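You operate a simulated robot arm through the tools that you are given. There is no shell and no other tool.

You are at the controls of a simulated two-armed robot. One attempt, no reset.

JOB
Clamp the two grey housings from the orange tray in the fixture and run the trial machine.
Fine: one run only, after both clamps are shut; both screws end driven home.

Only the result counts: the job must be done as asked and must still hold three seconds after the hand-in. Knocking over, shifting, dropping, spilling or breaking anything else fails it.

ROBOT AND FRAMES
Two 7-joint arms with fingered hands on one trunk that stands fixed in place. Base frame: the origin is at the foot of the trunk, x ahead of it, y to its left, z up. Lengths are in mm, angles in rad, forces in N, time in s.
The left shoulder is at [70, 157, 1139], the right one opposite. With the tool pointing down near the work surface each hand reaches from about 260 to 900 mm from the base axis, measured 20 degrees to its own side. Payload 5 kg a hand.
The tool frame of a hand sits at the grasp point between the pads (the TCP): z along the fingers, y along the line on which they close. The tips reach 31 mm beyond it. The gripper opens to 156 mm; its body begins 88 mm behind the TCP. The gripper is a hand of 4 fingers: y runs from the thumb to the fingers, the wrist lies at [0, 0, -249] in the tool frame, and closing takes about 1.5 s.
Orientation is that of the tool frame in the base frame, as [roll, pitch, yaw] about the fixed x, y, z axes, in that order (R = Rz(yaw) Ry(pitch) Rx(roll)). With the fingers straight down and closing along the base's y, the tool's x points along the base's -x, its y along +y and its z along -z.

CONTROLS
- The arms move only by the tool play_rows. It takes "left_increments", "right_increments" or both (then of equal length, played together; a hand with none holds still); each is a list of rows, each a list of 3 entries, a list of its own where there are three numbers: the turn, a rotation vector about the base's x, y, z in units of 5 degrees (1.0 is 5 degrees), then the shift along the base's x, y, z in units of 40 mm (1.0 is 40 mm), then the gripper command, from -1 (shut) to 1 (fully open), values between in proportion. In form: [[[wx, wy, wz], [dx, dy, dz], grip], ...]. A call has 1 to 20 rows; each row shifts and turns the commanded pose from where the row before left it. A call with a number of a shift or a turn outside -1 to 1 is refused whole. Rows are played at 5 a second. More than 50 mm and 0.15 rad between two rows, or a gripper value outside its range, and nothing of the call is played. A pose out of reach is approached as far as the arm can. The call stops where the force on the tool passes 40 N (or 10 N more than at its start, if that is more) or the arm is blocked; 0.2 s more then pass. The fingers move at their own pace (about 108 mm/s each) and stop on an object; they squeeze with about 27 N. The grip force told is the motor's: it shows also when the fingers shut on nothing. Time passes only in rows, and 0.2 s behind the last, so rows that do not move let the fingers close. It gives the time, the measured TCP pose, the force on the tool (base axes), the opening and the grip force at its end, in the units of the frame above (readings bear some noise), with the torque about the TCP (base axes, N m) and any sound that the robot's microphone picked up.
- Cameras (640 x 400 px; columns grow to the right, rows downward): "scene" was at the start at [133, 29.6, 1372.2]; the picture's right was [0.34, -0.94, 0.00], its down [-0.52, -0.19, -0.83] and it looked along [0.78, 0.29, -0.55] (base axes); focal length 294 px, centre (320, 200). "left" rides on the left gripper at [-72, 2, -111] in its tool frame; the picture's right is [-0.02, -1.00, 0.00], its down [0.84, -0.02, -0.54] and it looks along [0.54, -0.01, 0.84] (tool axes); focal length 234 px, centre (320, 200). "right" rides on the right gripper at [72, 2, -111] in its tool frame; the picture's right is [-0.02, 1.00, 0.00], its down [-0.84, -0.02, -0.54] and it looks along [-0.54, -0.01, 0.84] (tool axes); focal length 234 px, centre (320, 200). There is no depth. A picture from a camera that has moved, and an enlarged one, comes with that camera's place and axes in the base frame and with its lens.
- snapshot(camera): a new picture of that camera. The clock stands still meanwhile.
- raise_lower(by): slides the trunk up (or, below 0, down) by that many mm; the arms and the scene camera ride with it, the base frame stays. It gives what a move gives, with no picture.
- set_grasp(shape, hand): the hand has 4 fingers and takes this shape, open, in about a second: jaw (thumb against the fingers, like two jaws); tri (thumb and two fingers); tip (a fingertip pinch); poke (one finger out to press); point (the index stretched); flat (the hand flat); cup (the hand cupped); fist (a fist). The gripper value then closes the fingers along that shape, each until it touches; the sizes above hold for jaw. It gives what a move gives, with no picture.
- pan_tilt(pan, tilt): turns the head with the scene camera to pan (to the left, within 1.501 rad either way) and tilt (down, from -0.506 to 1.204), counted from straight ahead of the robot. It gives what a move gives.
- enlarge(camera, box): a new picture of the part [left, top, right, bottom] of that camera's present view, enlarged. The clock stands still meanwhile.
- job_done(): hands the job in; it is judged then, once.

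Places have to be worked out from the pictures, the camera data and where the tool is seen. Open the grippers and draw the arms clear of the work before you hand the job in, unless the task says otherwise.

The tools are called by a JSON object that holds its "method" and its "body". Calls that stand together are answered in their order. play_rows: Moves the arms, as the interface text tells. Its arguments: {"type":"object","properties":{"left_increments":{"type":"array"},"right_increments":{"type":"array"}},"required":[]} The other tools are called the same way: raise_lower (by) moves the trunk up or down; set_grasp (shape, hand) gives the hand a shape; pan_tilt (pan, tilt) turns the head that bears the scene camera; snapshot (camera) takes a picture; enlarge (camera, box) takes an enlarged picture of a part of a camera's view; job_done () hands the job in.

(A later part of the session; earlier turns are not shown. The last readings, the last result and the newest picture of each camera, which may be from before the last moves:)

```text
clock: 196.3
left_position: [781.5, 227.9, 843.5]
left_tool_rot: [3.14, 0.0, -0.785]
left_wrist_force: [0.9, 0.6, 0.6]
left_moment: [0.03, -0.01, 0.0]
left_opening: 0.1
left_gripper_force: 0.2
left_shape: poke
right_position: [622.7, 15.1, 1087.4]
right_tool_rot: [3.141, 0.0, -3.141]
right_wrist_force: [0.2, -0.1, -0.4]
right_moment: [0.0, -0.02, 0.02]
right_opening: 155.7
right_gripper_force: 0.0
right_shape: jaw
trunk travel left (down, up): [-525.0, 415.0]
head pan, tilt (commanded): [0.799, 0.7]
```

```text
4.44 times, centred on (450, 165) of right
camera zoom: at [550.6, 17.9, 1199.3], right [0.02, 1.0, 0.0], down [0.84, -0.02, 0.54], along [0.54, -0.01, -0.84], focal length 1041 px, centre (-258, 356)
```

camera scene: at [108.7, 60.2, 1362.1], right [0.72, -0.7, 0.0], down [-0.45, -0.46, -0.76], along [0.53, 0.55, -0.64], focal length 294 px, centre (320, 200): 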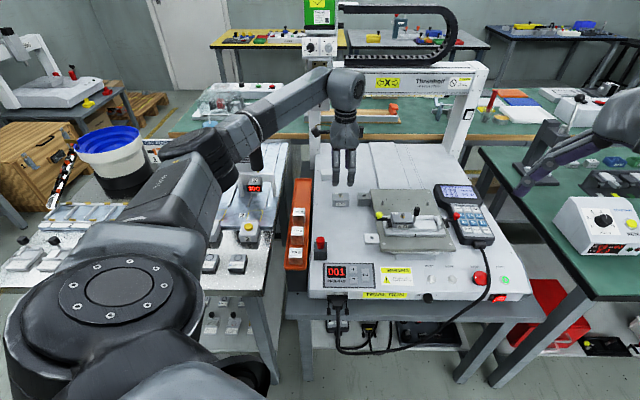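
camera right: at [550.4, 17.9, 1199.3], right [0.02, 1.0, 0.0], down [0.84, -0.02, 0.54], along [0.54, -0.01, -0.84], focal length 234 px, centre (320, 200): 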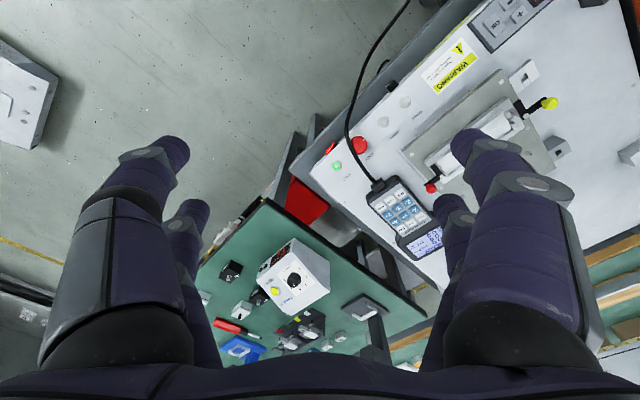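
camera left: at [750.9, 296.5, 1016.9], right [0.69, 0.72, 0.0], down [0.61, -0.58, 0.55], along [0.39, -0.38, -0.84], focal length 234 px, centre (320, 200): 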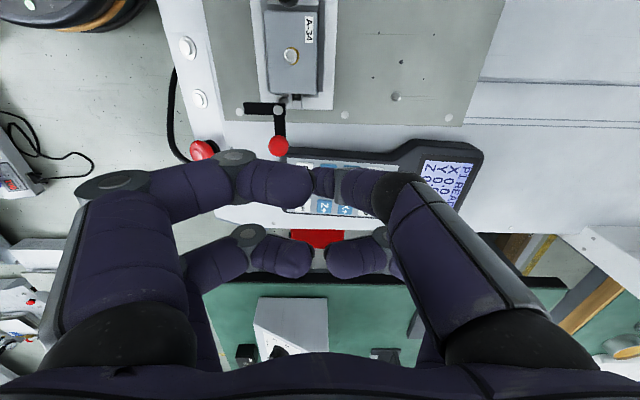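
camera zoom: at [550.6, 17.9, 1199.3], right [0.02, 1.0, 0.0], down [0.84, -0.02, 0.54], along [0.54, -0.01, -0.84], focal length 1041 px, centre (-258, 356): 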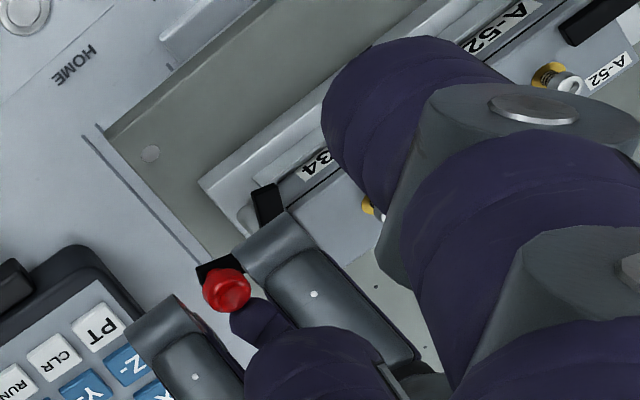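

{"method": "play_rows", "body": {"left_increments": [[[0, 0, 0], [-0.016, -0.15, 0], 0], [[0, 0, 0], [-0.122, -0.182, 0], 0], [[0, 0, 0], [-0.164, -0.143, 0], 0], [[0, 0, 0], [0, 0, 0], 0]]}}

{"method": "enlarge", "body": {"camera": "right", "box": [400, 120, 500, 210]}}

{"method": "enlarge", "body": {"camera": "scene", "box": [415, 185, 475, 240]}}

```text
clock: 197.3
left_position: [769.8, 208.7, 842.8]
left_tool_rot: [-3.141, 0.0, -0.785]
left_wrist_force: [0.6, -0.3, -0.4]
left_moment: [-0.01, 0.01, -0.03]
left_opening: 0.0
left_gripper_force: 0.0
left_shape: poke
right_position: [623.0, 14.7, 1087.0]
right_tool_rot: [3.141, 0.0, 3.139]
right_wrist_force: [0.7, -0.5, -0.7]
right_moment: [0.0, 0.01, -0.02]
right_opening: 155.8
right_gripper_force: 0.1
right_shape: jaw
trunk travel left (down, up): [-525.0, 415.0]
head pan, tilt (commanded): [0.799, 0.7]
```

```text
4.44 times, centred on (450, 165) of right
camera zoom: at [550.6, 17.9, 1199.3], right [0.02, 1.0, 0.0], down [0.84, -0.02, 0.54], along [0.54, -0.01, -0.84], focal length 1041 px, centre (-258, 356)
```

zoom: 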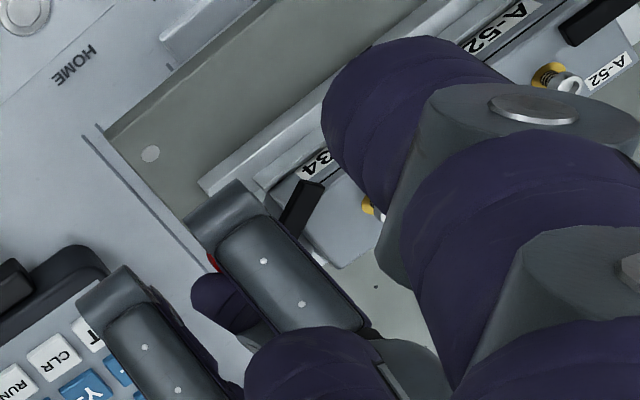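

```text
7.27 times, centred on (445, 212) of scene
camera zoom: at [108.9, 60.0, 1362.1], right [0.72, -0.7, 0.0], down [-0.45, -0.46, -0.76], along [0.53, 0.55, -0.64], focal length 2141 px, centre (-589, 109)
```

zoom: 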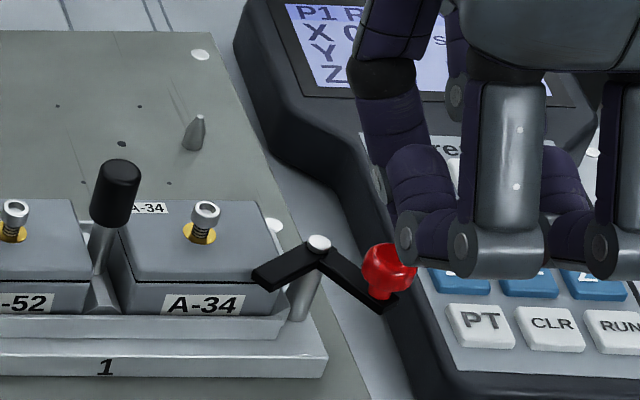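

The red lever is about half way. I continue the arc.

{"method": "play_rows", "body": {"left_increments": [[[0, 0, 0], [-0.198, -0.095, 0], 0], [[0, 0, 0], [-0.216, -0.042, 0], 0], [[0, 0, 0], [0, 0, 0], 0]]}}

{"method": "enlarge", "body": {"camera": "scene", "box": [415, 185, 475, 240]}}

{"method": "enlarge", "body": {"camera": "right", "box": [400, 120, 500, 210]}}

```text
clock: 198.1
left_position: [752.7, 201.8, 842.9]
left_tool_rot: [3.139, 0.004, -0.785]
left_wrist_force: [0.0, 0.3, 0.1]
left_moment: [-0.02, 0.02, -0.02]
left_opening: 0.0
left_gripper_force: 0.0
left_shape: poke
right_position: [621.9, 16.0, 1088.9]
right_tool_rot: [3.141, -0.001, -3.141]
right_wrist_force: [0.0, -0.2, -0.1]
right_moment: [0.0, 0.02, 0.02]
right_opening: 156.0
right_gripper_force: 0.1
right_shape: jaw
trunk travel left (down, up): [-525.0, 415.0]
head pan, tilt (commanded): [0.799, 0.7]
```

```text
7.27 times, centred on (445, 212) of scene
camera zoom: at [108.9, 59.9, 1362.1], right [0.72, -0.7, 0.0], down [-0.45, -0.46, -0.76], along [0.53, 0.55, -0.64], focal length 2141 px, centre (-589, 109)
```

zoom: 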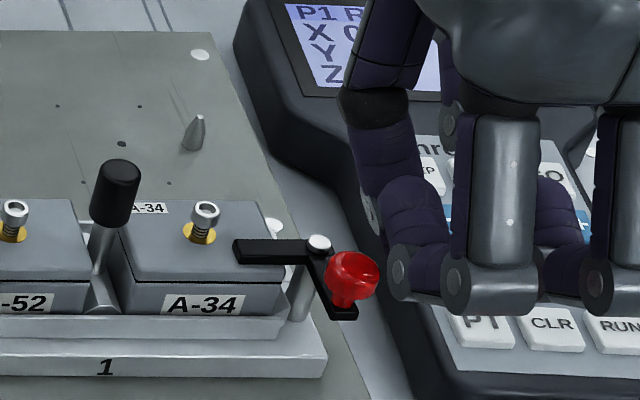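

```text
4.44 times, centred on (450, 165) of right
camera zoom: at [550.6, 17.9, 1199.3], right [0.02, 1.0, 0.0], down [0.84, -0.02, 0.54], along [0.54, -0.01, -0.84], focal length 1041 px, centre (-258, 356)
```

zoom: 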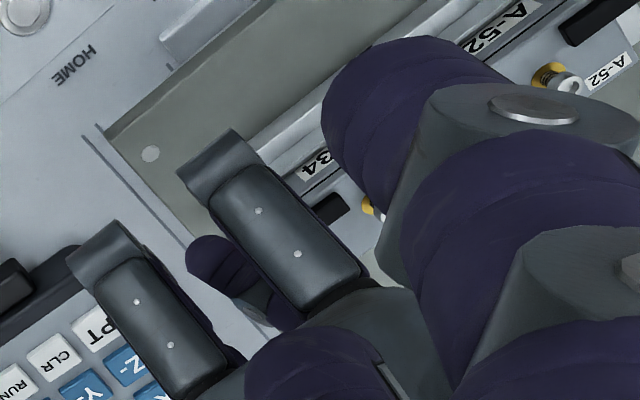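

It has snapped over: the arm lies on A-34. I push gently to confirm it is at its stop.

{"method": "play_rows", "body": {"left_increments": [[[0, 0, 0], [-0.217, 0.016, 0], 0], [[0, 0, 0], [-0.06, 0.03, 0], 0], [[0, 0, 0], [-0.05, 0.05, 0], 0], [[0, 0, 0], [0, 0, 0], 0]]}}

{"method": "play_rows", "body": {"left_increments": [[[0, 0, 0], [-0.05, 0.05, 0], 0], [[0, 0, 0], [0, 0, 0], 0]]}}

{"method": "enlarge", "body": {"camera": "scene", "box": [375, 190, 465, 240]}}

```text
clock: 199.1
left_position: [742.3, 203.1, 844.9]
left_tool_rot: [3.141, -0.003, -0.787]
left_wrist_force: [19.2, -18.3, 6.5]
left_moment: [-0.32, -0.4, -0.2]
left_opening: 0.0
left_gripper_force: 0.1
left_shape: poke
right_position: [623.7, 12.6, 1086.2]
right_tool_rot: [3.14, -0.001, -3.141]
right_wrist_force: [-0.5, 0.0, 0.4]
right_moment: [0.03, 0.0, 0.0]
right_opening: 155.5
right_gripper_force: 0.1
right_shape: jaw
trunk travel left (down, up): [-525.0, 415.0]
head pan, tilt (commanded): [0.799, 0.7]
```

```text
clock: 199.7
left_position: [738.4, 205.4, 848.4]
left_tool_rot: [-3.141, -0.015, -0.788]
left_wrist_force: [3.7, -13.4, 8.1]
left_moment: [-0.22, -0.07, -0.01]
left_opening: 0.0
left_gripper_force: 0.0
left_shape: poke
right_position: [619.3, 19.5, 1087.9]
right_tool_rot: [3.14, 0.002, -3.136]
right_wrist_force: [-1.2, 0.2, 0.7]
right_moment: [-0.04, -0.03, 0.0]
right_opening: 155.8
right_gripper_force: 0.0
right_shape: jaw
trunk travel left (down, up): [-525.0, 415.0]
head pan, tilt (commanded): [0.799, 0.7]
stopped in row 2 (left hand): the force on the tool passed its limit at 41 N (the readings are from after the stop); the commanded pose is now the measured one
```

```text
7.11 times, centred on (420, 215) of scene
camera zoom: at [106.6, 60.3, 1362.2], right [0.72, -0.7, 0.0], down [-0.45, -0.46, -0.77], along [0.53, 0.55, -0.64], focal length 2093 px, centre (-391, 93)
```

zoom: 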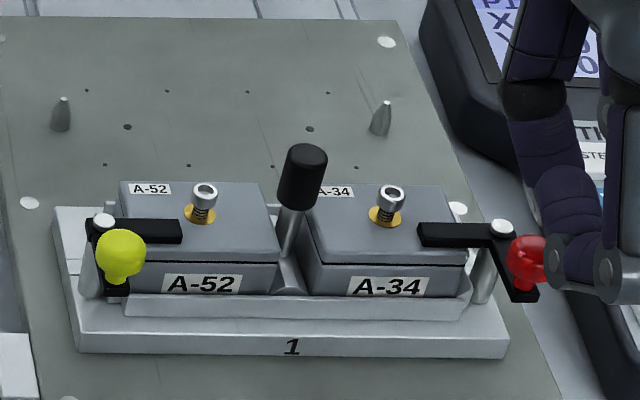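

Both levers are at their closed stops (the push met a hard stop). I back the finger away from the red ball and rise.

{"method": "play_rows", "body": {"left_increments": [[[0, 0, 0], [0.15, -0.15, 0], 0], [[0, 0, 0], [0.1, -0.1, 0.3], 0], [[0, 0, 0], [0, 0, 0.8], 0], [[0, 0, 0], [0, 0, 0.8], 0], [[0, 0, 0], [0, 0, 0], 0]]}}

{"method": "enlarge", "body": {"camera": "scene", "box": [375, 190, 465, 240]}}

{"method": "enlarge", "body": {"camera": "right", "box": [400, 80, 560, 200]}}

{"method": "snapshot", "body": {"camera": "left"}}

```text
clock: 200.9
left_position: [749.9, 197.2, 920.1]
left_tool_rot: [-3.139, -0.009, -0.785]
left_wrist_force: [-0.2, 0.5, 0.4]
left_moment: [0.0, 0.01, 0.02]
left_opening: 0.1
left_gripper_force: 0.1
left_shape: poke
right_position: [622.6, 16.4, 1087.4]
right_tool_rot: [-3.141, 0.0, -3.139]
right_wrist_force: [-0.7, 0.2, 0.3]
right_moment: [0.02, -0.04, -0.01]
right_opening: 155.9
right_gripper_force: 0.0
right_shape: jaw
trunk travel left (down, up): [-525.0, 415.0]
head pan, tilt (commanded): [0.799, 0.7]
```

```text
7.11 times, centred on (420, 215) of scene
camera zoom: at [108.8, 59.8, 1362.1], right [0.72, -0.7, 0.0], down [-0.45, -0.46, -0.76], along [0.53, 0.55, -0.64], focal length 2093 px, centre (-391, 93)
```

zoom: 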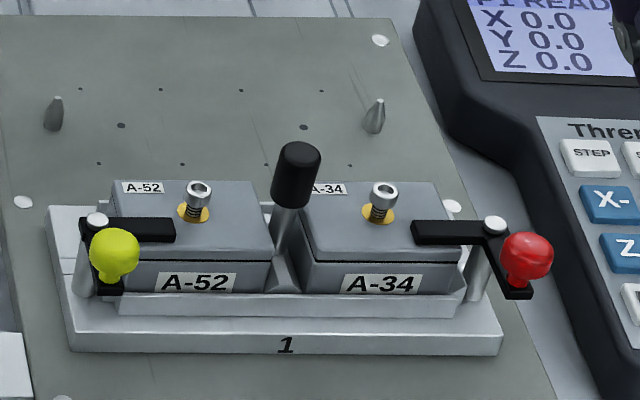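

```text
3.33 times, centred on (480, 140) of right
camera zoom: at [550.2, 18.9, 1199.4], right [0.02, 1.0, 0.0], down [0.84, -0.02, 0.54], along [0.54, -0.01, -0.84], focal length 781 px, centre (-213, 400)
```

zoom: 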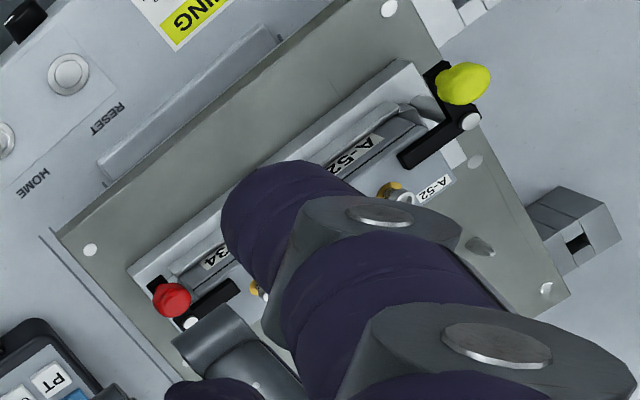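

```text
taken
camera left: at [696.3, 246.3, 1031.5], right [0.69, 0.72, 0.0], down [0.6, -0.58, 0.55], along [0.4, -0.38, -0.83], focal length 234 px, centre (320, 200)
```

left: 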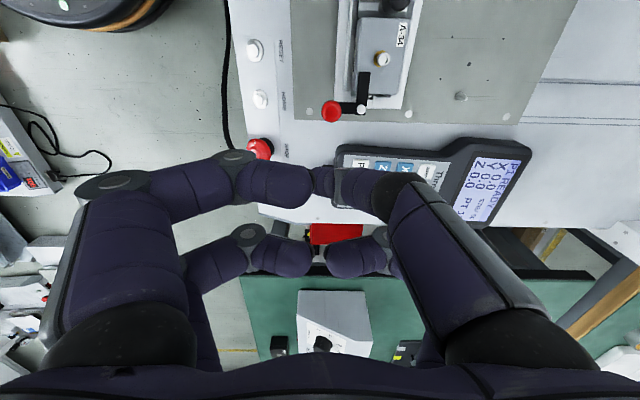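

Both clamps are shut over the housings. I withdraw the left arm well clear toward the front-left, and prepare the right hand with a poke finger for the START button.

{"method": "play_rows", "body": {"left_increments": [[[0, 0, 0], [0, 0, 0.9], 0], [[0, 0, 0], [0, 0, 0.9], 0], [[0, 0, 0], [0, 0, 0.9], 0], [[0, 0, 0], [0, 0, 0.9], 0], [[0, 0, 0], [-0.72, 0.62, 0], 0], [[0, 0, 0], [-0.72, 0.62, 0], 0], [[0, 0, 0], [-0.72, 0.62, 0], 0], [[0, 0, 0], [-0.72, 0.62, 0], 0], [[0, 0, 0], [-0.72, 0.62, 0], 0], [[0, 0, 0], [-0.72, 0.62, 0], 0], [[0, 0, 0], [-0.72, 0.62, 0], 0], [[0, 0, 0], [-0.72, 0.62, 0], 0], [[0, 0, 0], [-0.6, 0.3, 0], 0]]}}

{"method": "set_grasp", "body": {"hand": "right", "shape": "poke"}}

{"method": "pan_tilt", "body": {"pan": 0.2, "tilt": 0.6}}

{"method": "snapshot", "body": {"camera": "scene"}}

{"method": "snapshot", "body": {"camera": "right"}}

```text
clock: 203.7
left_position: [495.4, 408.8, 1062.9]
left_tool_rot: [3.14, -0.011, -0.786]
left_wrist_force: [-0.7, -1.1, 0.6]
left_moment: [0.03, -0.04, 0.03]
left_opening: 0.1
left_gripper_force: 0.0
left_shape: poke
right_position: [620.9, 16.1, 1088.6]
right_tool_rot: [-3.14, -0.001, -3.14]
right_wrist_force: [-0.8, 0.7, 0.1]
right_moment: [0.02, -0.06, -0.02]
right_opening: 156.0
right_gripper_force: 0.1
right_shape: jaw
trunk travel left (down, up): [-525.0, 415.0]
head pan, tilt (commanded): [0.799, 0.7]
```

```text
clock: 204.6
left_position: [496.1, 409.2, 1063.4]
left_tool_rot: [3.141, -0.008, -0.783]
left_wrist_force: [-0.1, 0.0, 0.0]
left_moment: [0.0, -0.02, 0.0]
left_opening: 0.2
left_gripper_force: 0.0
left_shape: poke
right_position: [622.5, 16.3, 1086.8]
right_tool_rot: [3.141, 0.001, -3.139]
right_wrist_force: [-0.2, -0.2, -0.3]
right_moment: [-0.01, -0.02, 0.01]
right_opening: 0.0
right_gripper_force: 0.1
right_shape: poke
trunk travel left (down, up): [-525.0, 415.0]
head pan, tilt (commanded): [0.799, 0.7]
```

```text
clock: 205.6
left_position: [496.6, 409.4, 1063.0]
left_tool_rot: [-3.141, -0.007, -0.787]
left_wrist_force: [0.5, -0.5, 0.2]
left_moment: [-0.01, -0.02, 0.0]
left_opening: 0.2
left_gripper_force: 0.1
left_shape: poke
right_position: [622.5, 16.5, 1088.4]
right_tool_rot: [-3.141, 0.0, -3.14]
right_wrist_force: [-1.2, 0.2, -1.0]
right_moment: [0.0, -0.02, 0.01]
right_opening: 0.0
right_gripper_force: 0.0
right_shape: poke
trunk travel left (down, up): [-525.0, 415.0]
head pan, tilt (commanded): [0.201, 0.6]
```

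```text
taken
camera scene: at [136.0, 16.9, 1370.7], right [0.2, -0.98, 0.0], down [-0.55, -0.11, -0.82], along [0.81, 0.17, -0.57], focal length 294 px, centre (320, 200)
```

scene: 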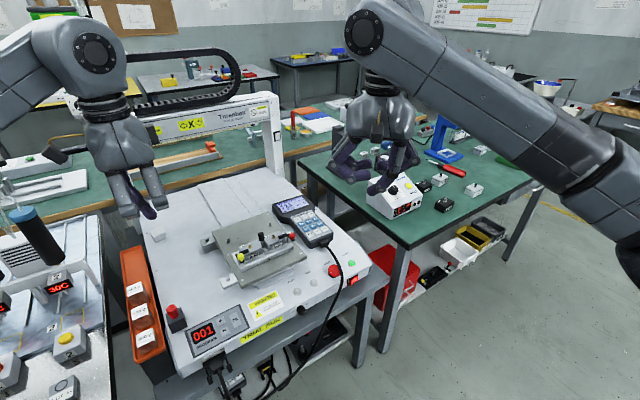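

```text
taken
camera right: at [550.1, 19.0, 1199.4], right [0.02, 1.0, 0.0], down [0.84, -0.02, 0.54], along [0.54, -0.01, -0.84], focal length 234 px, centre (320, 200)
```

right: 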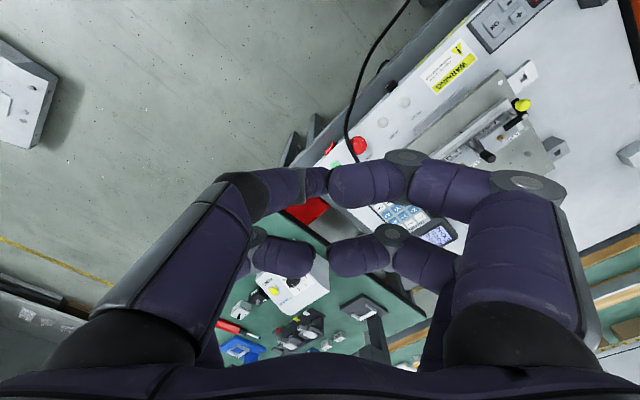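

I zoom on the control panel to refine the START button's position and check the displays.

{"method": "enlarge", "body": {"camera": "scene", "box": [290, 235, 370, 305]}}

{"method": "enlarge", "body": {"camera": "scene", "box": [335, 250, 365, 275]}}

{"method": "enlarge", "body": {"camera": "right", "box": [310, 130, 370, 180]}}

{"method": "enlarge", "body": {"camera": "scene", "box": [215, 190, 345, 265]}}

```text
5.71 times, centred on (330, 270) of scene
camera zoom: at [136.0, 16.9, 1370.7], right [0.2, -0.98, 0.0], down [-0.55, -0.11, -0.82], along [0.81, 0.17, -0.57], focal length 1682 px, centre (263, -200)
```

zoom: 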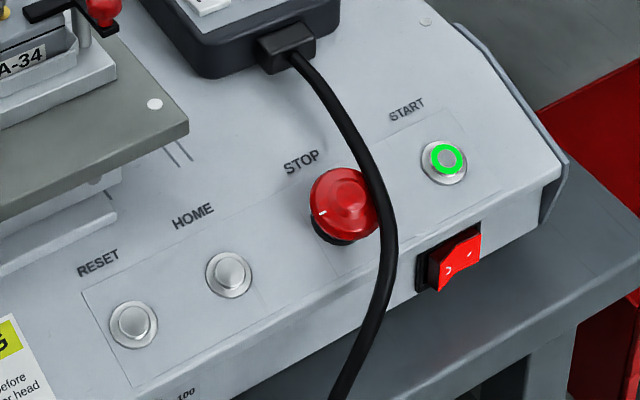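

```text
16.00 times, centred on (350, 262) of scene
camera zoom: at [136.0, 16.9, 1370.7], right [0.2, -0.98, 0.0], down [-0.55, -0.11, -0.82], along [0.81, 0.17, -0.57], focal length 4710 px, centre (-160, -800)
```

zoom: 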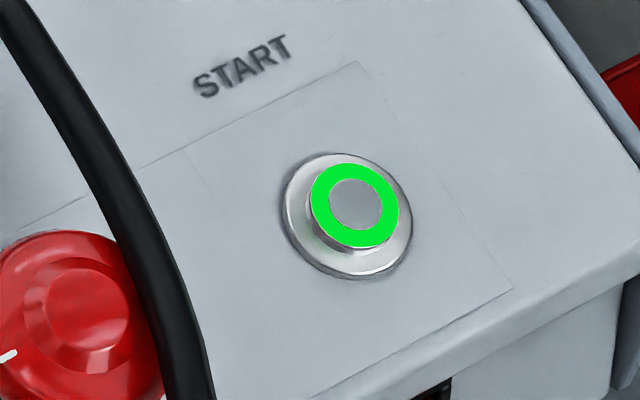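

```text
8.00 times, centred on (340, 155) of right
camera zoom: at [550.1, 19.0, 1199.4], right [0.02, 1.0, 0.0], down [0.84, -0.02, 0.54], along [0.54, -0.01, -0.84], focal length 1873 px, centre (160, 560)
```

zoom: 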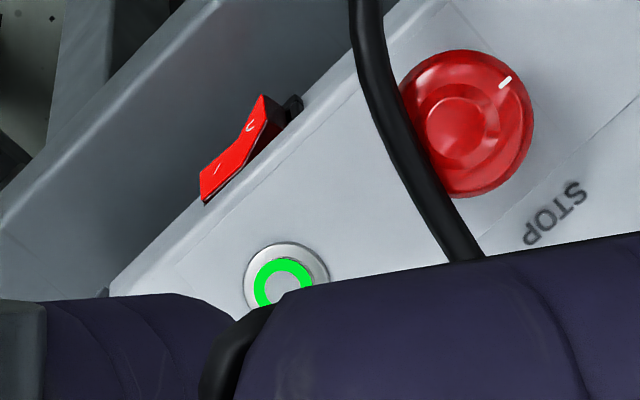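

```text
4.92 times, centred on (280, 228) of scene
camera zoom: at [136.0, 16.9, 1370.7], right [0.2, -0.98, 0.0], down [-0.55, -0.11, -0.82], along [0.81, 0.17, -0.57], focal length 1449 px, centre (517, 65)
```

zoom: 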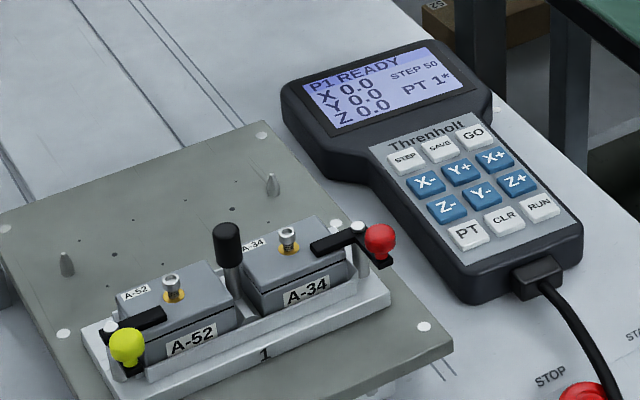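

START is lit and both clamps are shut. I bring the right hand over the START button, staying high first.

{"method": "play_rows", "body": {"right_increments": [[[0, 0, 0], [0.56, 0.12, -0.7], 0], [[0, 0, 0], [0.56, 0.12, -0.7], 0], [[0, 0, 0], [0.56, 0.12, -0.7], 0], [[0, 0, 0], [0.56, 0.12, -0.7], 0], [[0, 0, 0], [0.56, 0.12, -0.7], 0], [[0, 0, 0], [0.56, 0.12, -0.7], 0], [[0, 0, 0], [0.56, 0.12, -0.7], 0], [[0, 0, 0], [0, 0, -0.9], 0], [[0, 0, 0], [0, 0, -0.6], 0], [[0, 0, 0], [0, 0, 0], 0]]}}

{"method": "snapshot", "body": {"camera": "scene"}}

{"method": "snapshot", "body": {"camera": "right"}}

```text
clock: 207.8
left_position: [497.4, 408.8, 1063.2]
left_tool_rot: [-3.14, -0.008, -0.785]
left_wrist_force: [0.2, 0.1, 0.1]
left_moment: [0.0, 0.0, 0.04]
left_opening: 0.0
left_gripper_force: 0.1
left_shape: poke
right_position: [778.1, 49.8, 831.9]
right_tool_rot: [-3.14, 0.0, -3.139]
right_wrist_force: [-0.5, 0.0, 0.0]
right_moment: [0.01, -0.01, 0.01]
right_opening: 0.1
right_gripper_force: 0.0
right_shape: poke
trunk travel left (down, up): [-525.0, 415.0]
head pan, tilt (commanded): [0.201, 0.6]
```

```text
taken
camera scene: at [135.8, 16.7, 1370.7], right [0.2, -0.98, 0.0], down [-0.55, -0.11, -0.83], along [0.81, 0.16, -0.56], focal length 294 px, centre (320, 200)
```

scene: 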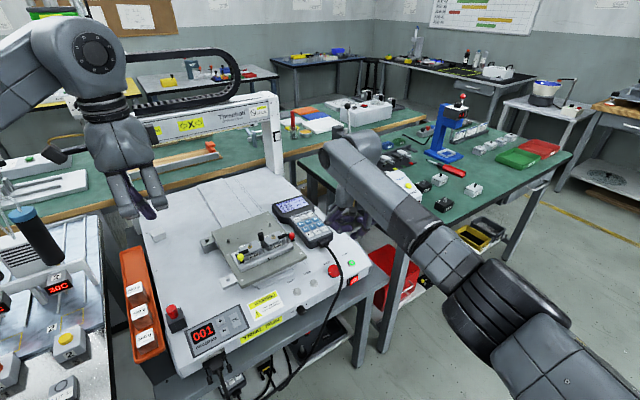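

```text
taken
camera right: at [707.0, 52.9, 942.9], right [0.02, 1.0, 0.0], down [0.84, -0.02, 0.54], along [0.54, -0.01, -0.84], focal length 234 px, centre (320, 200)
```

right: 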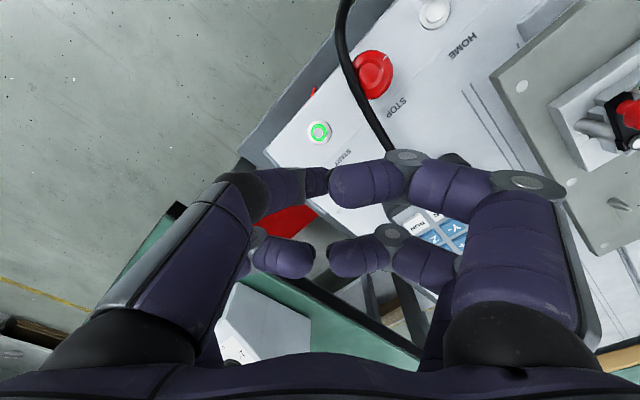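

From the right wrist view START is at about [778.5, 51.5]. Accounting for the fingertip offset I shift slightly and lower to about 25 mm above, then check from the side.

{"method": "play_rows", "body": {"right_increments": [[[0, 0, 0], [-0.06, 0.11, -0.6], 0], [[0, 0, 0], [0, 0, -0.6], 0], [[0, 0, 0], [0, 0, -0.55], 0], [[0, 0, 0], [0, 0, 0], 0]]}}

{"method": "enlarge", "body": {"camera": "scene", "box": [310, 200, 400, 290]}}

{"method": "enlarge", "body": {"camera": "right", "box": [250, 80, 410, 230]}}

{"method": "enlarge", "body": {"camera": "left", "box": [120, 60, 320, 260]}}

```text
clock: 208.8
left_position: [496.3, 409.2, 1062.4]
left_tool_rot: [-3.14, -0.009, -0.785]
left_wrist_force: [0.1, 0.3, -1.0]
left_moment: [0.02, -0.03, 0.01]
left_opening: 0.2
left_gripper_force: 0.1
left_shape: poke
right_position: [776.1, 55.2, 759.6]
right_tool_rot: [3.142, -0.002, -3.14]
right_wrist_force: [-0.3, 0.8, 0.2]
right_moment: [0.02, 0.01, 0.01]
right_opening: 0.0
right_gripper_force: 0.0
right_shape: poke
trunk travel left (down, up): [-525.0, 415.0]
head pan, tilt (commanded): [0.201, 0.6]
```

```text
4.44 times, centred on (355, 245) of scene
camera zoom: at [135.8, 16.8, 1370.7], right [0.2, -0.98, 0.0], down [-0.55, -0.11, -0.83], along [0.81, 0.16, -0.56], focal length 1308 px, centre (164, 0)
```

zoom: 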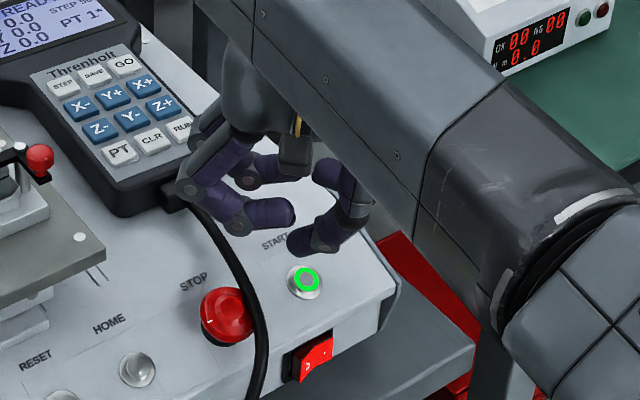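

```text
2.67 times, centred on (330, 155) of right
camera zoom: at [703.7, 57.2, 872.4], right [0.02, 1.0, 0.0], down [0.84, -0.02, 0.54], along [0.54, -0.01, -0.84], focal length 624 px, centre (293, 320)
```

zoom: 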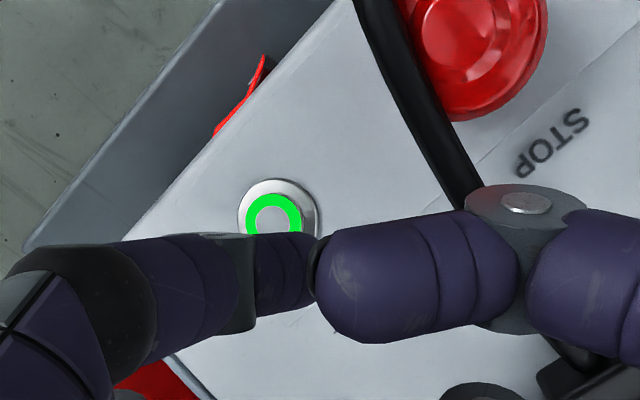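

```text
2.00 times, centred on (220, 160) of left
camera zoom: at [443.8, 458.4, 1173.9], right [0.69, 0.72, 0.0], down [0.6, -0.58, 0.55], along [0.4, -0.38, -0.83], focal length 468 px, centre (520, 280)
```

zoom: 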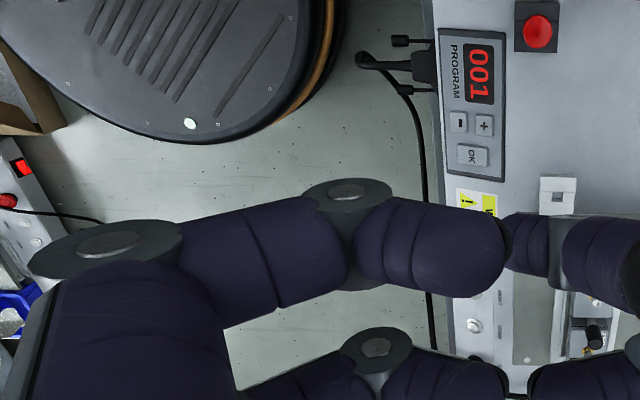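

The fingertip is ~25 mm above the button, about 2.7 mm off. I correct and lower close to the button.

{"method": "play_rows", "body": {"right_increments": [[[0, 0, 0], [-0.025, -0.0675, -0.2], 0], [[0, 0, 0], [0, 0, -0.2], 0], [[0, 0, 0], [0, 0, 0], 0]]}}

{"method": "enlarge", "body": {"camera": "scene", "box": [335, 245, 365, 275]}}

{"method": "enlarge", "body": {"camera": "right", "box": [270, 110, 350, 210]}}

```text
clock: 209.6
left_position: [496.5, 409.9, 1062.4]
left_tool_rot: [3.141, -0.01, -0.786]
left_wrist_force: [0.3, -0.8, -0.6]
left_moment: [-0.01, 0.01, 0.03]
left_opening: 0.2
left_gripper_force: 0.0
left_shape: poke
right_position: [774.9, 51.8, 744.9]
right_tool_rot: [3.141, 0.0, -3.14]
right_wrist_force: [0.1, -0.1, 0.6]
right_moment: [0.0, 0.0, -0.02]
right_opening: 0.0
right_gripper_force: 0.1
right_shape: poke
trunk travel left (down, up): [-525.0, 415.0]
head pan, tilt (commanded): [0.201, 0.6]
```

```text
13.33 times, centred on (350, 260) of scene
camera zoom: at [136.1, 16.8, 1370.7], right [0.2, -0.98, 0.0], down [-0.55, -0.11, -0.82], along [0.81, 0.16, -0.57], focal length 3925 px, centre (-80, -600)
```

zoom: 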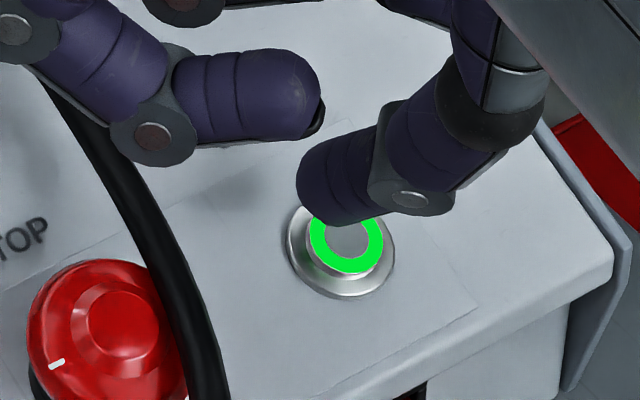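

```text
4.00 times, centred on (310, 160) of right
camera zoom: at [703.4, 54.0, 856.5], right [0.02, 1.0, 0.0], down [0.84, -0.02, 0.54], along [0.54, -0.01, -0.84], focal length 937 px, centre (360, 360)
```

zoom: 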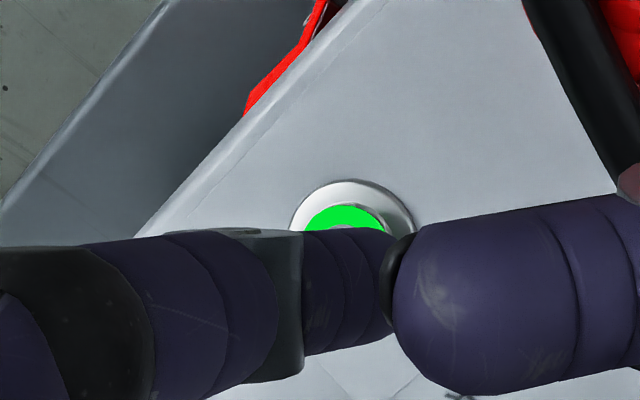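

The tip is right above the button within ~2 mm. I lower in 2 mm steps watching force and sounds.

{"method": "play_rows", "body": {"right_increments": [[[0, 0, 0], [0, -0.03, -0.05], 0], [[0, 0, 0], [0, 0, -0.05], 0], [[0, 0, 0], [0, 0, 0], 0]]}}

{"method": "enlarge", "body": {"camera": "scene", "box": [335, 245, 365, 275]}}

```text
clock: 210.4
left_position: [497.2, 410.4, 1062.3]
left_tool_rot: [3.14, -0.009, -0.786]
left_wrist_force: [0.7, -0.2, -0.1]
left_moment: [0.01, 0.03, 0.04]
left_opening: 0.0
left_gripper_force: 0.0
left_shape: poke
right_position: [774.9, 49.9, 740.8]
right_tool_rot: [-3.141, -0.001, -3.14]
right_wrist_force: [0.1, 0.3, 0.0]
right_moment: [0.02, 0.0, -0.03]
right_opening: 0.0
right_gripper_force: 0.1
right_shape: poke
trunk travel left (down, up): [-525.0, 415.0]
head pan, tilt (commanded): [0.201, 0.6]
```

```text
13.33 times, centred on (350, 260) of scene
camera zoom: at [136.1, 16.9, 1370.7], right [0.2, -0.98, 0.0], down [-0.55, -0.11, -0.82], along [0.81, 0.16, -0.57], focal length 3925 px, centre (-80, -600)
```

zoom: 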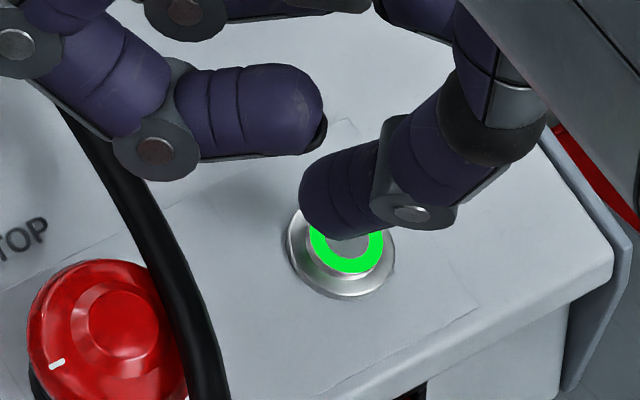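

{"method": "play_rows", "body": {"right_increments": [[[0, 0, 0], [0.02, -0.02, -0.05], 0], [[0, 0, 0], [0, 0, 0], 0]]}}

{"method": "play_rows", "body": {"right_increments": [[[0, 0, 0], [0.02, 0, -0.04], 0], [[0, 0, 0], [0, 0, 0], 0]]}}

{"method": "enlarge", "body": {"camera": "scene", "box": [335, 245, 365, 275]}}

```text
clock: 211.0
left_position: [495.6, 409.3, 1062.2]
left_tool_rot: [-3.141, -0.01, -0.785]
left_wrist_force: [-0.2, 0.0, -0.9]
left_moment: [0.02, -0.01, -0.03]
left_opening: 0.0
left_gripper_force: 0.1
left_shape: poke
right_position: [777.1, 49.4, 739.5]
right_tool_rot: [-3.141, 0.0, -3.14]
right_wrist_force: [0.5, 0.1, -0.4]
right_moment: [0.04, -0.01, -0.01]
right_opening: 0.0
right_gripper_force: 0.0
right_shape: poke
trunk travel left (down, up): [-525.0, 415.0]
head pan, tilt (commanded): [0.201, 0.6]
```

```text
clock: 211.6
left_position: [497.5, 408.9, 1061.9]
left_tool_rot: [3.141, -0.01, -0.785]
left_wrist_force: [-0.5, 0.7, -0.4]
left_moment: [-0.02, 0.02, 0.03]
left_opening: 0.1
left_gripper_force: 0.0
left_shape: poke
right_position: [776.7, 49.7, 738.5]
right_tool_rot: [3.141, -0.001, -3.138]
right_wrist_force: [-0.2, -0.1, 0.5]
right_moment: [0.0, -0.01, 0.01]
right_opening: 0.1
right_gripper_force: 0.0
right_shape: poke
trunk travel left (down, up): [-525.0, 415.0]
head pan, tilt (commanded): [0.201, 0.6]
```

```text
13.33 times, centred on (350, 260) of scene
camera zoom: at [136.1, 16.8, 1370.7], right [0.2, -0.98, 0.0], down [-0.55, -0.11, -0.82], along [0.81, 0.16, -0.57], focal length 3925 px, centre (-80, -600)
```

zoom: 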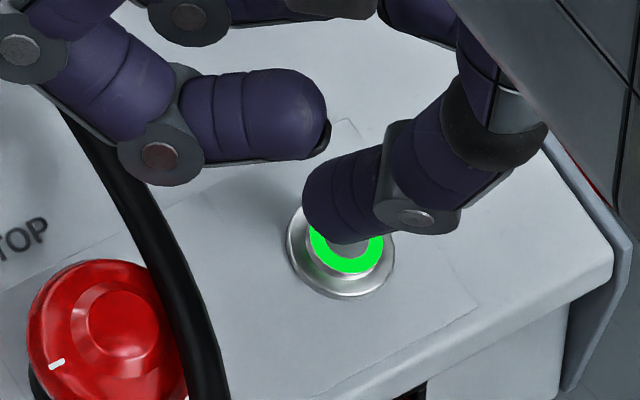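

{"method": "play_rows", "body": {"right_increments": [[[0, 0, 0], [0.02, 0, -0.05], 0], [[0, 0, 0], [0, 0, 0], 0]]}}

{"method": "play_rows", "body": {"right_increments": [[[0, 0, 0], [0.02, 0, -0.04], 0], [[0, 0, 0], [0, 0, 0], 0]]}}

{"method": "enlarge", "body": {"camera": "scene", "box": [335, 245, 365, 275]}}

```text
clock: 212.2
left_position: [496.7, 409.4, 1063.4]
left_tool_rot: [3.14, -0.009, -0.785]
left_wrist_force: [0.4, -0.2, 0.1]
left_moment: [-0.01, -0.01, 0.01]
left_opening: 0.0
left_gripper_force: 0.0
left_shape: poke
right_position: [777.7, 49.6, 735.7]
right_tool_rot: [-3.141, -0.002, -3.139]
right_wrist_force: [0.7, -0.1, 0.3]
right_moment: [0.02, 0.01, 0.0]
right_opening: 0.3
right_gripper_force: 0.0
right_shape: poke
trunk travel left (down, up): [-525.0, 415.0]
head pan, tilt (commanded): [0.201, 0.6]
```

```text
clock: 212.8
left_position: [496.5, 408.0, 1062.8]
left_tool_rot: [3.141, -0.009, -0.785]
left_wrist_force: [0.7, 0.6, -0.7]
left_moment: [0.0, 0.0, 0.03]
left_opening: 0.0
left_gripper_force: 0.1
left_shape: poke
right_position: [778.3, 48.8, 734.1]
right_tool_rot: [-3.141, 0.001, -3.14]
right_wrist_force: [0.3, 0.1, 0.3]
right_moment: [-0.01, 0.03, 0.01]
right_opening: 0.0
right_gripper_force: 0.0
right_shape: poke
trunk travel left (down, up): [-525.0, 415.0]
head pan, tilt (commanded): [0.201, 0.6]
```

```text
13.33 times, centred on (350, 260) of scene
camera zoom: at [136.0, 16.8, 1370.7], right [0.2, -0.98, 0.0], down [-0.55, -0.11, -0.82], along [0.81, 0.16, -0.57], focal length 3925 px, centre (-80, -600)
```

zoom: 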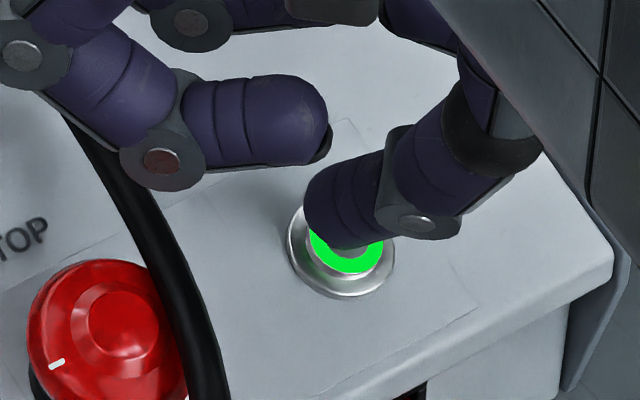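

{"method": "play_rows", "body": {"right_increments": [[[0, 0, 0], [0, 0, -0.05], 0], [[0, 0, 0], [0, 0, 0], 0]]}}

{"method": "play_rows", "body": {"right_increments": [[[0, 0, 0], [0.01, 0, -0.05], 0], [[0, 0, 0], [0, 0, 0], 0]]}}

{"method": "enlarge", "body": {"camera": "scene", "box": [335, 245, 365, 275]}}

```text
clock: 213.4
left_position: [496.2, 408.9, 1064.4]
left_tool_rot: [-3.141, -0.008, -0.786]
left_wrist_force: [0.9, -0.2, -0.2]
left_moment: [0.02, 0.0, 0.03]
left_opening: 0.2
left_gripper_force: 0.0
left_shape: poke
right_position: [778.2, 50.2, 732.2]
right_tool_rot: [3.14, 0.0, -3.141]
right_wrist_force: [-0.6, -0.1, 0.9]
right_moment: [0.02, 0.02, 0.01]
right_opening: 0.0
right_gripper_force: 0.1
right_shape: poke
trunk travel left (down, up): [-525.0, 415.0]
head pan, tilt (commanded): [0.201, 0.6]
```

```text
clock: 214.0
left_position: [496.7, 408.3, 1063.5]
left_tool_rot: [-3.138, -0.01, -0.785]
left_wrist_force: [0.5, 0.4, 0.5]
left_moment: [0.02, -0.01, -0.03]
left_opening: 0.0
left_gripper_force: 0.0
left_shape: poke
right_position: [777.4, 50.6, 730.9]
right_tool_rot: [3.141, 0.0, -3.139]
right_wrist_force: [-0.1, 0.1, 3.4]
right_moment: [0.03, 0.02, -0.01]
right_opening: 0.0
right_gripper_force: 0.0
right_shape: poke
trunk travel left (down, up): [-525.0, 415.0]
head pan, tilt (commanded): [0.201, 0.6]
heard: click
```

```text
13.33 times, centred on (350, 260) of scene
camera zoom: at [135.7, 16.8, 1370.8], right [0.2, -0.98, 0.0], down [-0.55, -0.11, -0.83], along [0.81, 0.16, -0.56], focal length 3925 px, centre (-80, -600)
```

zoom: 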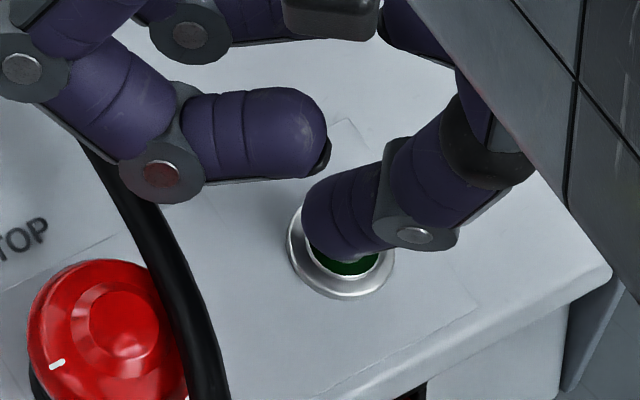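

A click was heard and the START ring went dark – the run has started. I lift the finger off at once and keep both arms clear while it runs.

{"method": "play_rows", "body": {"right_increments": [[[0, 0, 0], [0, 0, 0.5], 0], [[0, 0, 0], [0, 0, 0.9], 0], [[0, 0, 0], [-0.3, -0.3, 0.9], 0], [[0, 0, 0], [-0.5, -0.5, 0.9], 0], [[0, 0, 0], [-0.6, -0.6, 0.6], 0], [[0, 0, 0], [-0.6, -0.6, 0.6], 0], [[0, 0, 0], [0, 0, 0], 0]]}}

{"method": "snapshot", "body": {"camera": "scene"}}

```text
clock: 215.6
left_position: [497.3, 410.8, 1061.8]
left_tool_rot: [3.141, -0.01, -0.785]
left_wrist_force: [-0.2, -0.5, -0.5]
left_moment: [-0.06, -0.01, 0.0]
left_opening: 0.0
left_gripper_force: 0.1
left_shape: poke
right_position: [698.6, -28.2, 904.9]
right_tool_rot: [-3.14, -0.002, -3.139]
right_wrist_force: [-0.7, -0.4, 0.5]
right_moment: [-0.05, 0.02, -0.02]
right_opening: 0.3
right_gripper_force: 0.2
right_shape: poke
trunk travel left (down, up): [-525.0, 415.0]
head pan, tilt (commanded): [0.201, 0.6]
```

```text
taken
camera scene: at [136.7, 18.8, 1370.5], right [0.2, -0.98, 0.0], down [-0.55, -0.11, -0.82], along [0.81, 0.16, -0.57], focal length 294 px, centre (320, 200)
```

scene: 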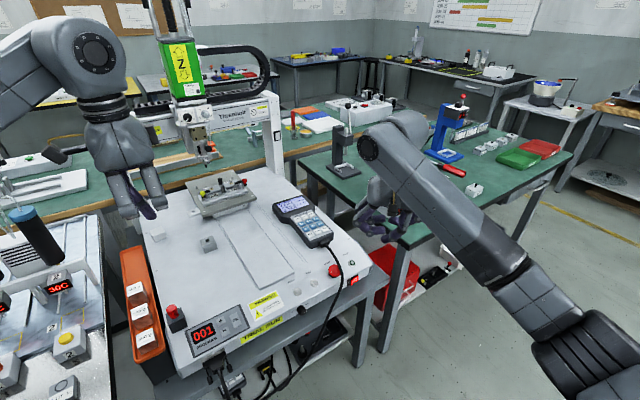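

The table has gone back under the head and the axis is moving. I wait with both arms still.

{"method": "play_rows", "body": {"right_increments": [[[0, 0, 0], [0, 0, 0], 0], [[0, 0, 0], [0, 0, 0], 0], [[0, 0, 0], [0, 0, 0], 0], [[0, 0, 0], [0, 0, 0], 0], [[0, 0, 0], [0, 0, 0], 0], [[0, 0, 0], [0, 0, 0], 0], [[0, 0, 0], [0, 0, 0], 0], [[0, 0, 0], [0, 0, 0], 0], [[0, 0, 0], [0, 0, 0], 0], [[0, 0, 0], [0, 0, 0], 0]]}}

{"method": "snapshot", "body": {"camera": "scene"}}

{"method": "enlarge", "body": {"camera": "scene", "box": [150, 80, 350, 260]}}

```text
clock: 217.8
left_position: [497.4, 408.5, 1063.9]
left_tool_rot: [-3.141, -0.007, -0.784]
left_wrist_force: [0.0, 0.8, 0.0]
left_moment: [0.0, 0.04, 0.01]
left_opening: 0.0
left_gripper_force: 0.0
left_shape: poke
right_position: [699.0, -28.8, 903.7]
right_tool_rot: [3.141, 0.001, -3.14]
right_wrist_force: [0.2, -1.0, 0.2]
right_moment: [0.02, 0.0, 0.03]
right_opening: 0.0
right_gripper_force: 0.1
right_shape: poke
trunk travel left (down, up): [-525.0, 415.0]
head pan, tilt (commanded): [0.201, 0.6]
```

```text
taken
camera scene: at [136.0, 16.8, 1370.7], right [0.2, -0.98, 0.0], down [-0.55, -0.11, -0.82], along [0.81, 0.16, -0.57], focal length 294 px, centre (320, 200)
```

scene: 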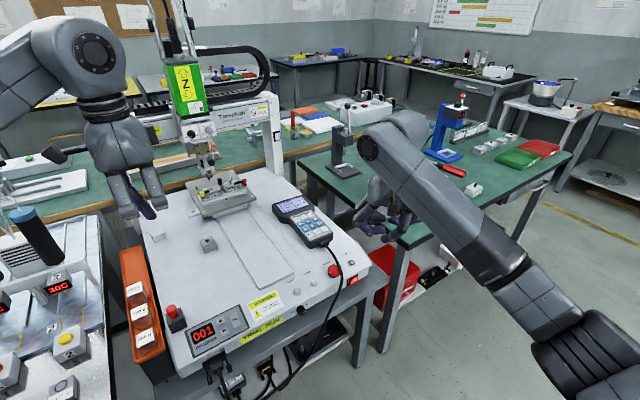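

```text
2.22 times, centred on (250, 170) of scene
camera zoom: at [136.0, 16.8, 1370.7], right [0.2, -0.98, 0.0], down [-0.55, -0.11, -0.82], along [0.81, 0.16, -0.57], focal length 654 px, centre (476, 267)
```

zoom: 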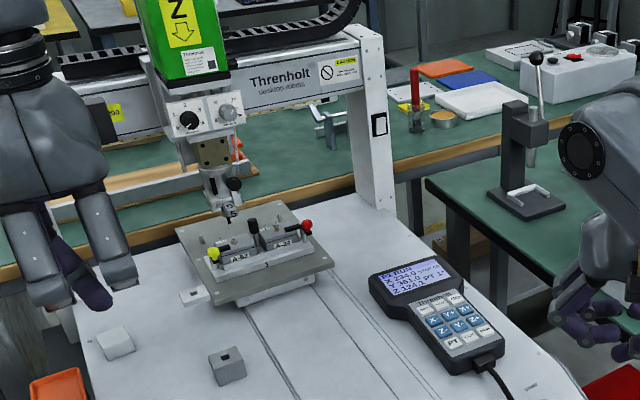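

The pendant shows the program running and the head is coming down on the first housing. I keep waiting.

{"method": "play_rows", "body": {"right_increments": [[[0, 0, 0], [0, 0, 0], 0], [[0, 0, 0], [0, 0, 0], 0], [[0, 0, 0], [0, 0, 0], 0], [[0, 0, 0], [0, 0, 0], 0], [[0, 0, 0], [0, 0, 0], 0], [[0, 0, 0], [0, 0, 0], 0], [[0, 0, 0], [0, 0, 0], 0], [[0, 0, 0], [0, 0, 0], 0], [[0, 0, 0], [0, 0, 0], 0], [[0, 0, 0], [0, 0, 0], 0]]}}

{"method": "enlarge", "body": {"camera": "scene", "box": [170, 130, 340, 260]}}

{"method": "play_rows", "body": {"right_increments": [[[0, 0, 0], [0, 0, 0], 0], [[0, 0, 0], [0, 0, 0], 0], [[0, 0, 0], [0, 0, 0], 0], [[0, 0, 0], [0, 0, 0], 0], [[0, 0, 0], [0, 0, 0], 0], [[0, 0, 0], [0, 0, 0], 0], [[0, 0, 0], [0, 0, 0], 0], [[0, 0, 0], [0, 0, 0], 0], [[0, 0, 0], [0, 0, 0], 0], [[0, 0, 0], [0, 0, 0], 0]]}}

{"method": "enlarge", "body": {"camera": "scene", "box": [170, 130, 340, 260]}}

```text
clock: 220.0
left_position: [497.4, 409.7, 1063.1]
left_tool_rot: [3.141, -0.008, -0.784]
left_wrist_force: [-0.4, -0.4, 0.7]
left_moment: [-0.01, 0.0, 0.01]
left_opening: 0.0
left_gripper_force: 0.1
left_shape: poke
right_position: [698.4, -29.6, 905.3]
right_tool_rot: [3.14, -0.002, -3.14]
right_wrist_force: [-0.2, 0.4, -0.6]
right_moment: [0.02, -0.03, 0.02]
right_opening: 0.0
right_gripper_force: 0.1
right_shape: poke
trunk travel left (down, up): [-525.0, 415.0]
head pan, tilt (commanded): [0.201, 0.6]
```

```text
3.08 times, centred on (255, 195) of scene
camera zoom: at [136.1, 16.8, 1370.7], right [0.2, -0.98, 0.0], down [-0.55, -0.11, -0.82], along [0.81, 0.16, -0.57], focal length 906 px, centre (520, 215)
```

zoom: 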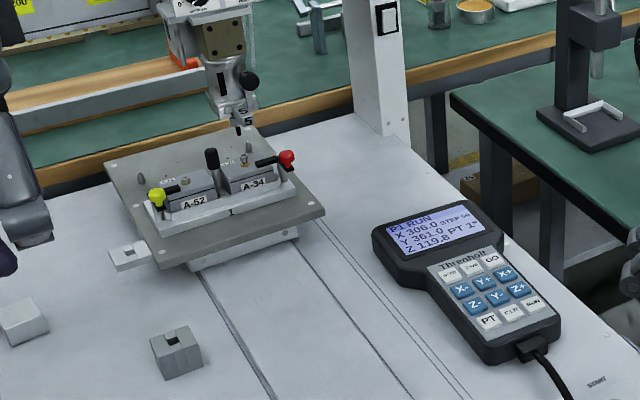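

```text
clock: 222.2
left_position: [496.4, 410.0, 1062.9]
left_tool_rot: [3.141, -0.009, -0.784]
left_wrist_force: [-0.1, 0.4, 0.1]
left_moment: [0.02, 0.0, 0.02]
left_opening: 0.3
left_gripper_force: 0.0
left_shape: poke
right_position: [697.9, -28.4, 906.2]
right_tool_rot: [3.14, -0.002, 3.141]
right_wrist_force: [-0.7, 0.0, 0.3]
right_moment: [0.0, 0.02, 0.04]
right_opening: 0.0
right_gripper_force: 0.1
right_shape: poke
trunk travel left (down, up): [-525.0, 415.0]
head pan, tilt (commanded): [0.201, 0.6]
```

```text
3.08 times, centred on (255, 195) of scene
camera zoom: at [136.1, 16.8, 1370.7], right [0.2, -0.98, 0.0], down [-0.55, -0.11, -0.82], along [0.81, 0.16, -0.57], focal length 906 px, centre (520, 215)
```

zoom: 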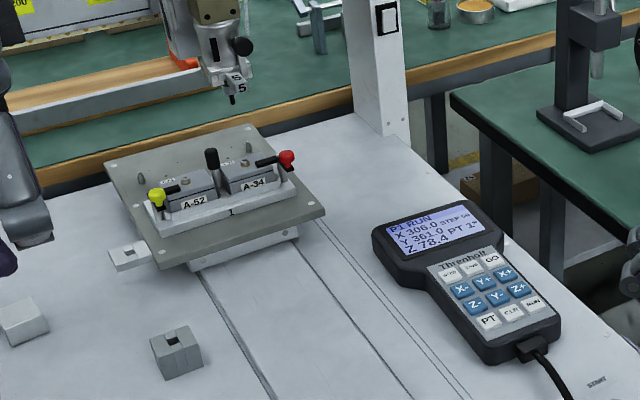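

Both screws seem to have been driven; the head is rising. I wait until the cycle is finished and then inspect.

{"method": "play_rows", "body": {"right_increments": [[[0, 0, 0], [0, 0, 0], 0], [[0, 0, 0], [0, 0, 0], 0], [[0, 0, 0], [0, 0, 0], 0], [[0, 0, 0], [0, 0, 0], 0], [[0, 0, 0], [0, 0, 0], 0], [[0, 0, 0], [0, 0, 0], 0], [[0, 0, 0], [0, 0, 0], 0], [[0, 0, 0], [0, 0, 0], 0], [[0, 0, 0], [0, 0, 0], 0], [[0, 0, 0], [0, 0, 0], 0], [[0, 0, 0], [0, 0, 0], 0], [[0, 0, 0], [0, 0, 0], 0], [[0, 0, 0], [0, 0, 0], 0], [[0, 0, 0], [0, 0, 0], 0], [[0, 0, 0], [0, 0, 0], 0], [[0, 0, 0], [0, 0, 0], 0], [[0, 0, 0], [0, 0, 0], 0], [[0, 0, 0], [0, 0, 0], 0], [[0, 0, 0], [0, 0, 0], 0], [[0, 0, 0], [0, 0, 0], 0]]}}

{"method": "snapshot", "body": {"camera": "scene"}}

{"method": "enlarge", "body": {"camera": "scene", "box": [190, 160, 350, 280]}}

```text
clock: 226.4
left_position: [497.4, 409.6, 1062.1]
left_tool_rot: [-3.141, -0.008, -0.787]
left_wrist_force: [0.8, 0.1, 0.1]
left_moment: [0.0, 0.0, 0.02]
left_opening: 0.1
left_gripper_force: 0.0
left_shape: poke
right_position: [698.5, -28.7, 906.4]
right_tool_rot: [3.141, 0.0, -3.14]
right_wrist_force: [0.2, 0.1, -0.1]
right_moment: [-0.01, -0.03, -0.05]
right_opening: 0.0
right_gripper_force: 0.1
right_shape: poke
trunk travel left (down, up): [-525.0, 415.0]
head pan, tilt (commanded): [0.201, 0.6]
```

```text
taken
camera scene: at [136.1, 16.8, 1370.7], right [0.2, -0.98, 0.0], down [-0.55, -0.11, -0.82], along [0.81, 0.16, -0.57], focal length 294 px, centre (320, 200)
```

scene: 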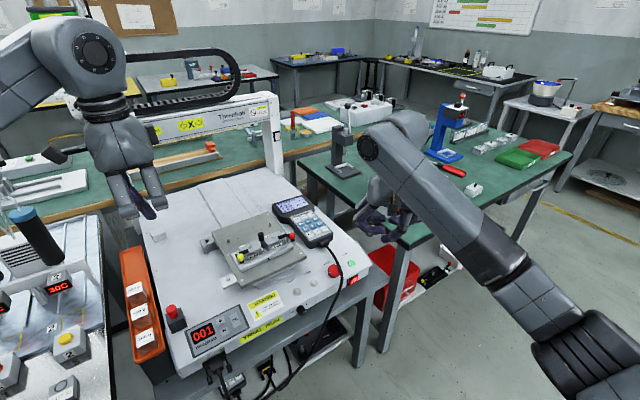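

```text
3.33 times, centred on (270, 220) of scene
camera zoom: at [136.1, 16.8, 1370.7], right [0.2, -0.98, 0.0], down [-0.55, -0.11, -0.82], along [0.81, 0.16, -0.57], focal length 981 px, centre (487, 133)
```

zoom: 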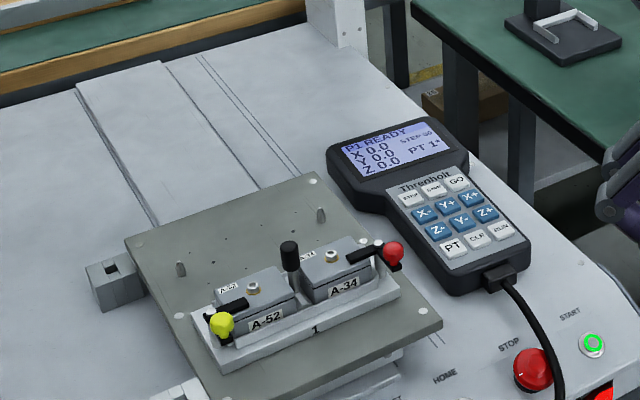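

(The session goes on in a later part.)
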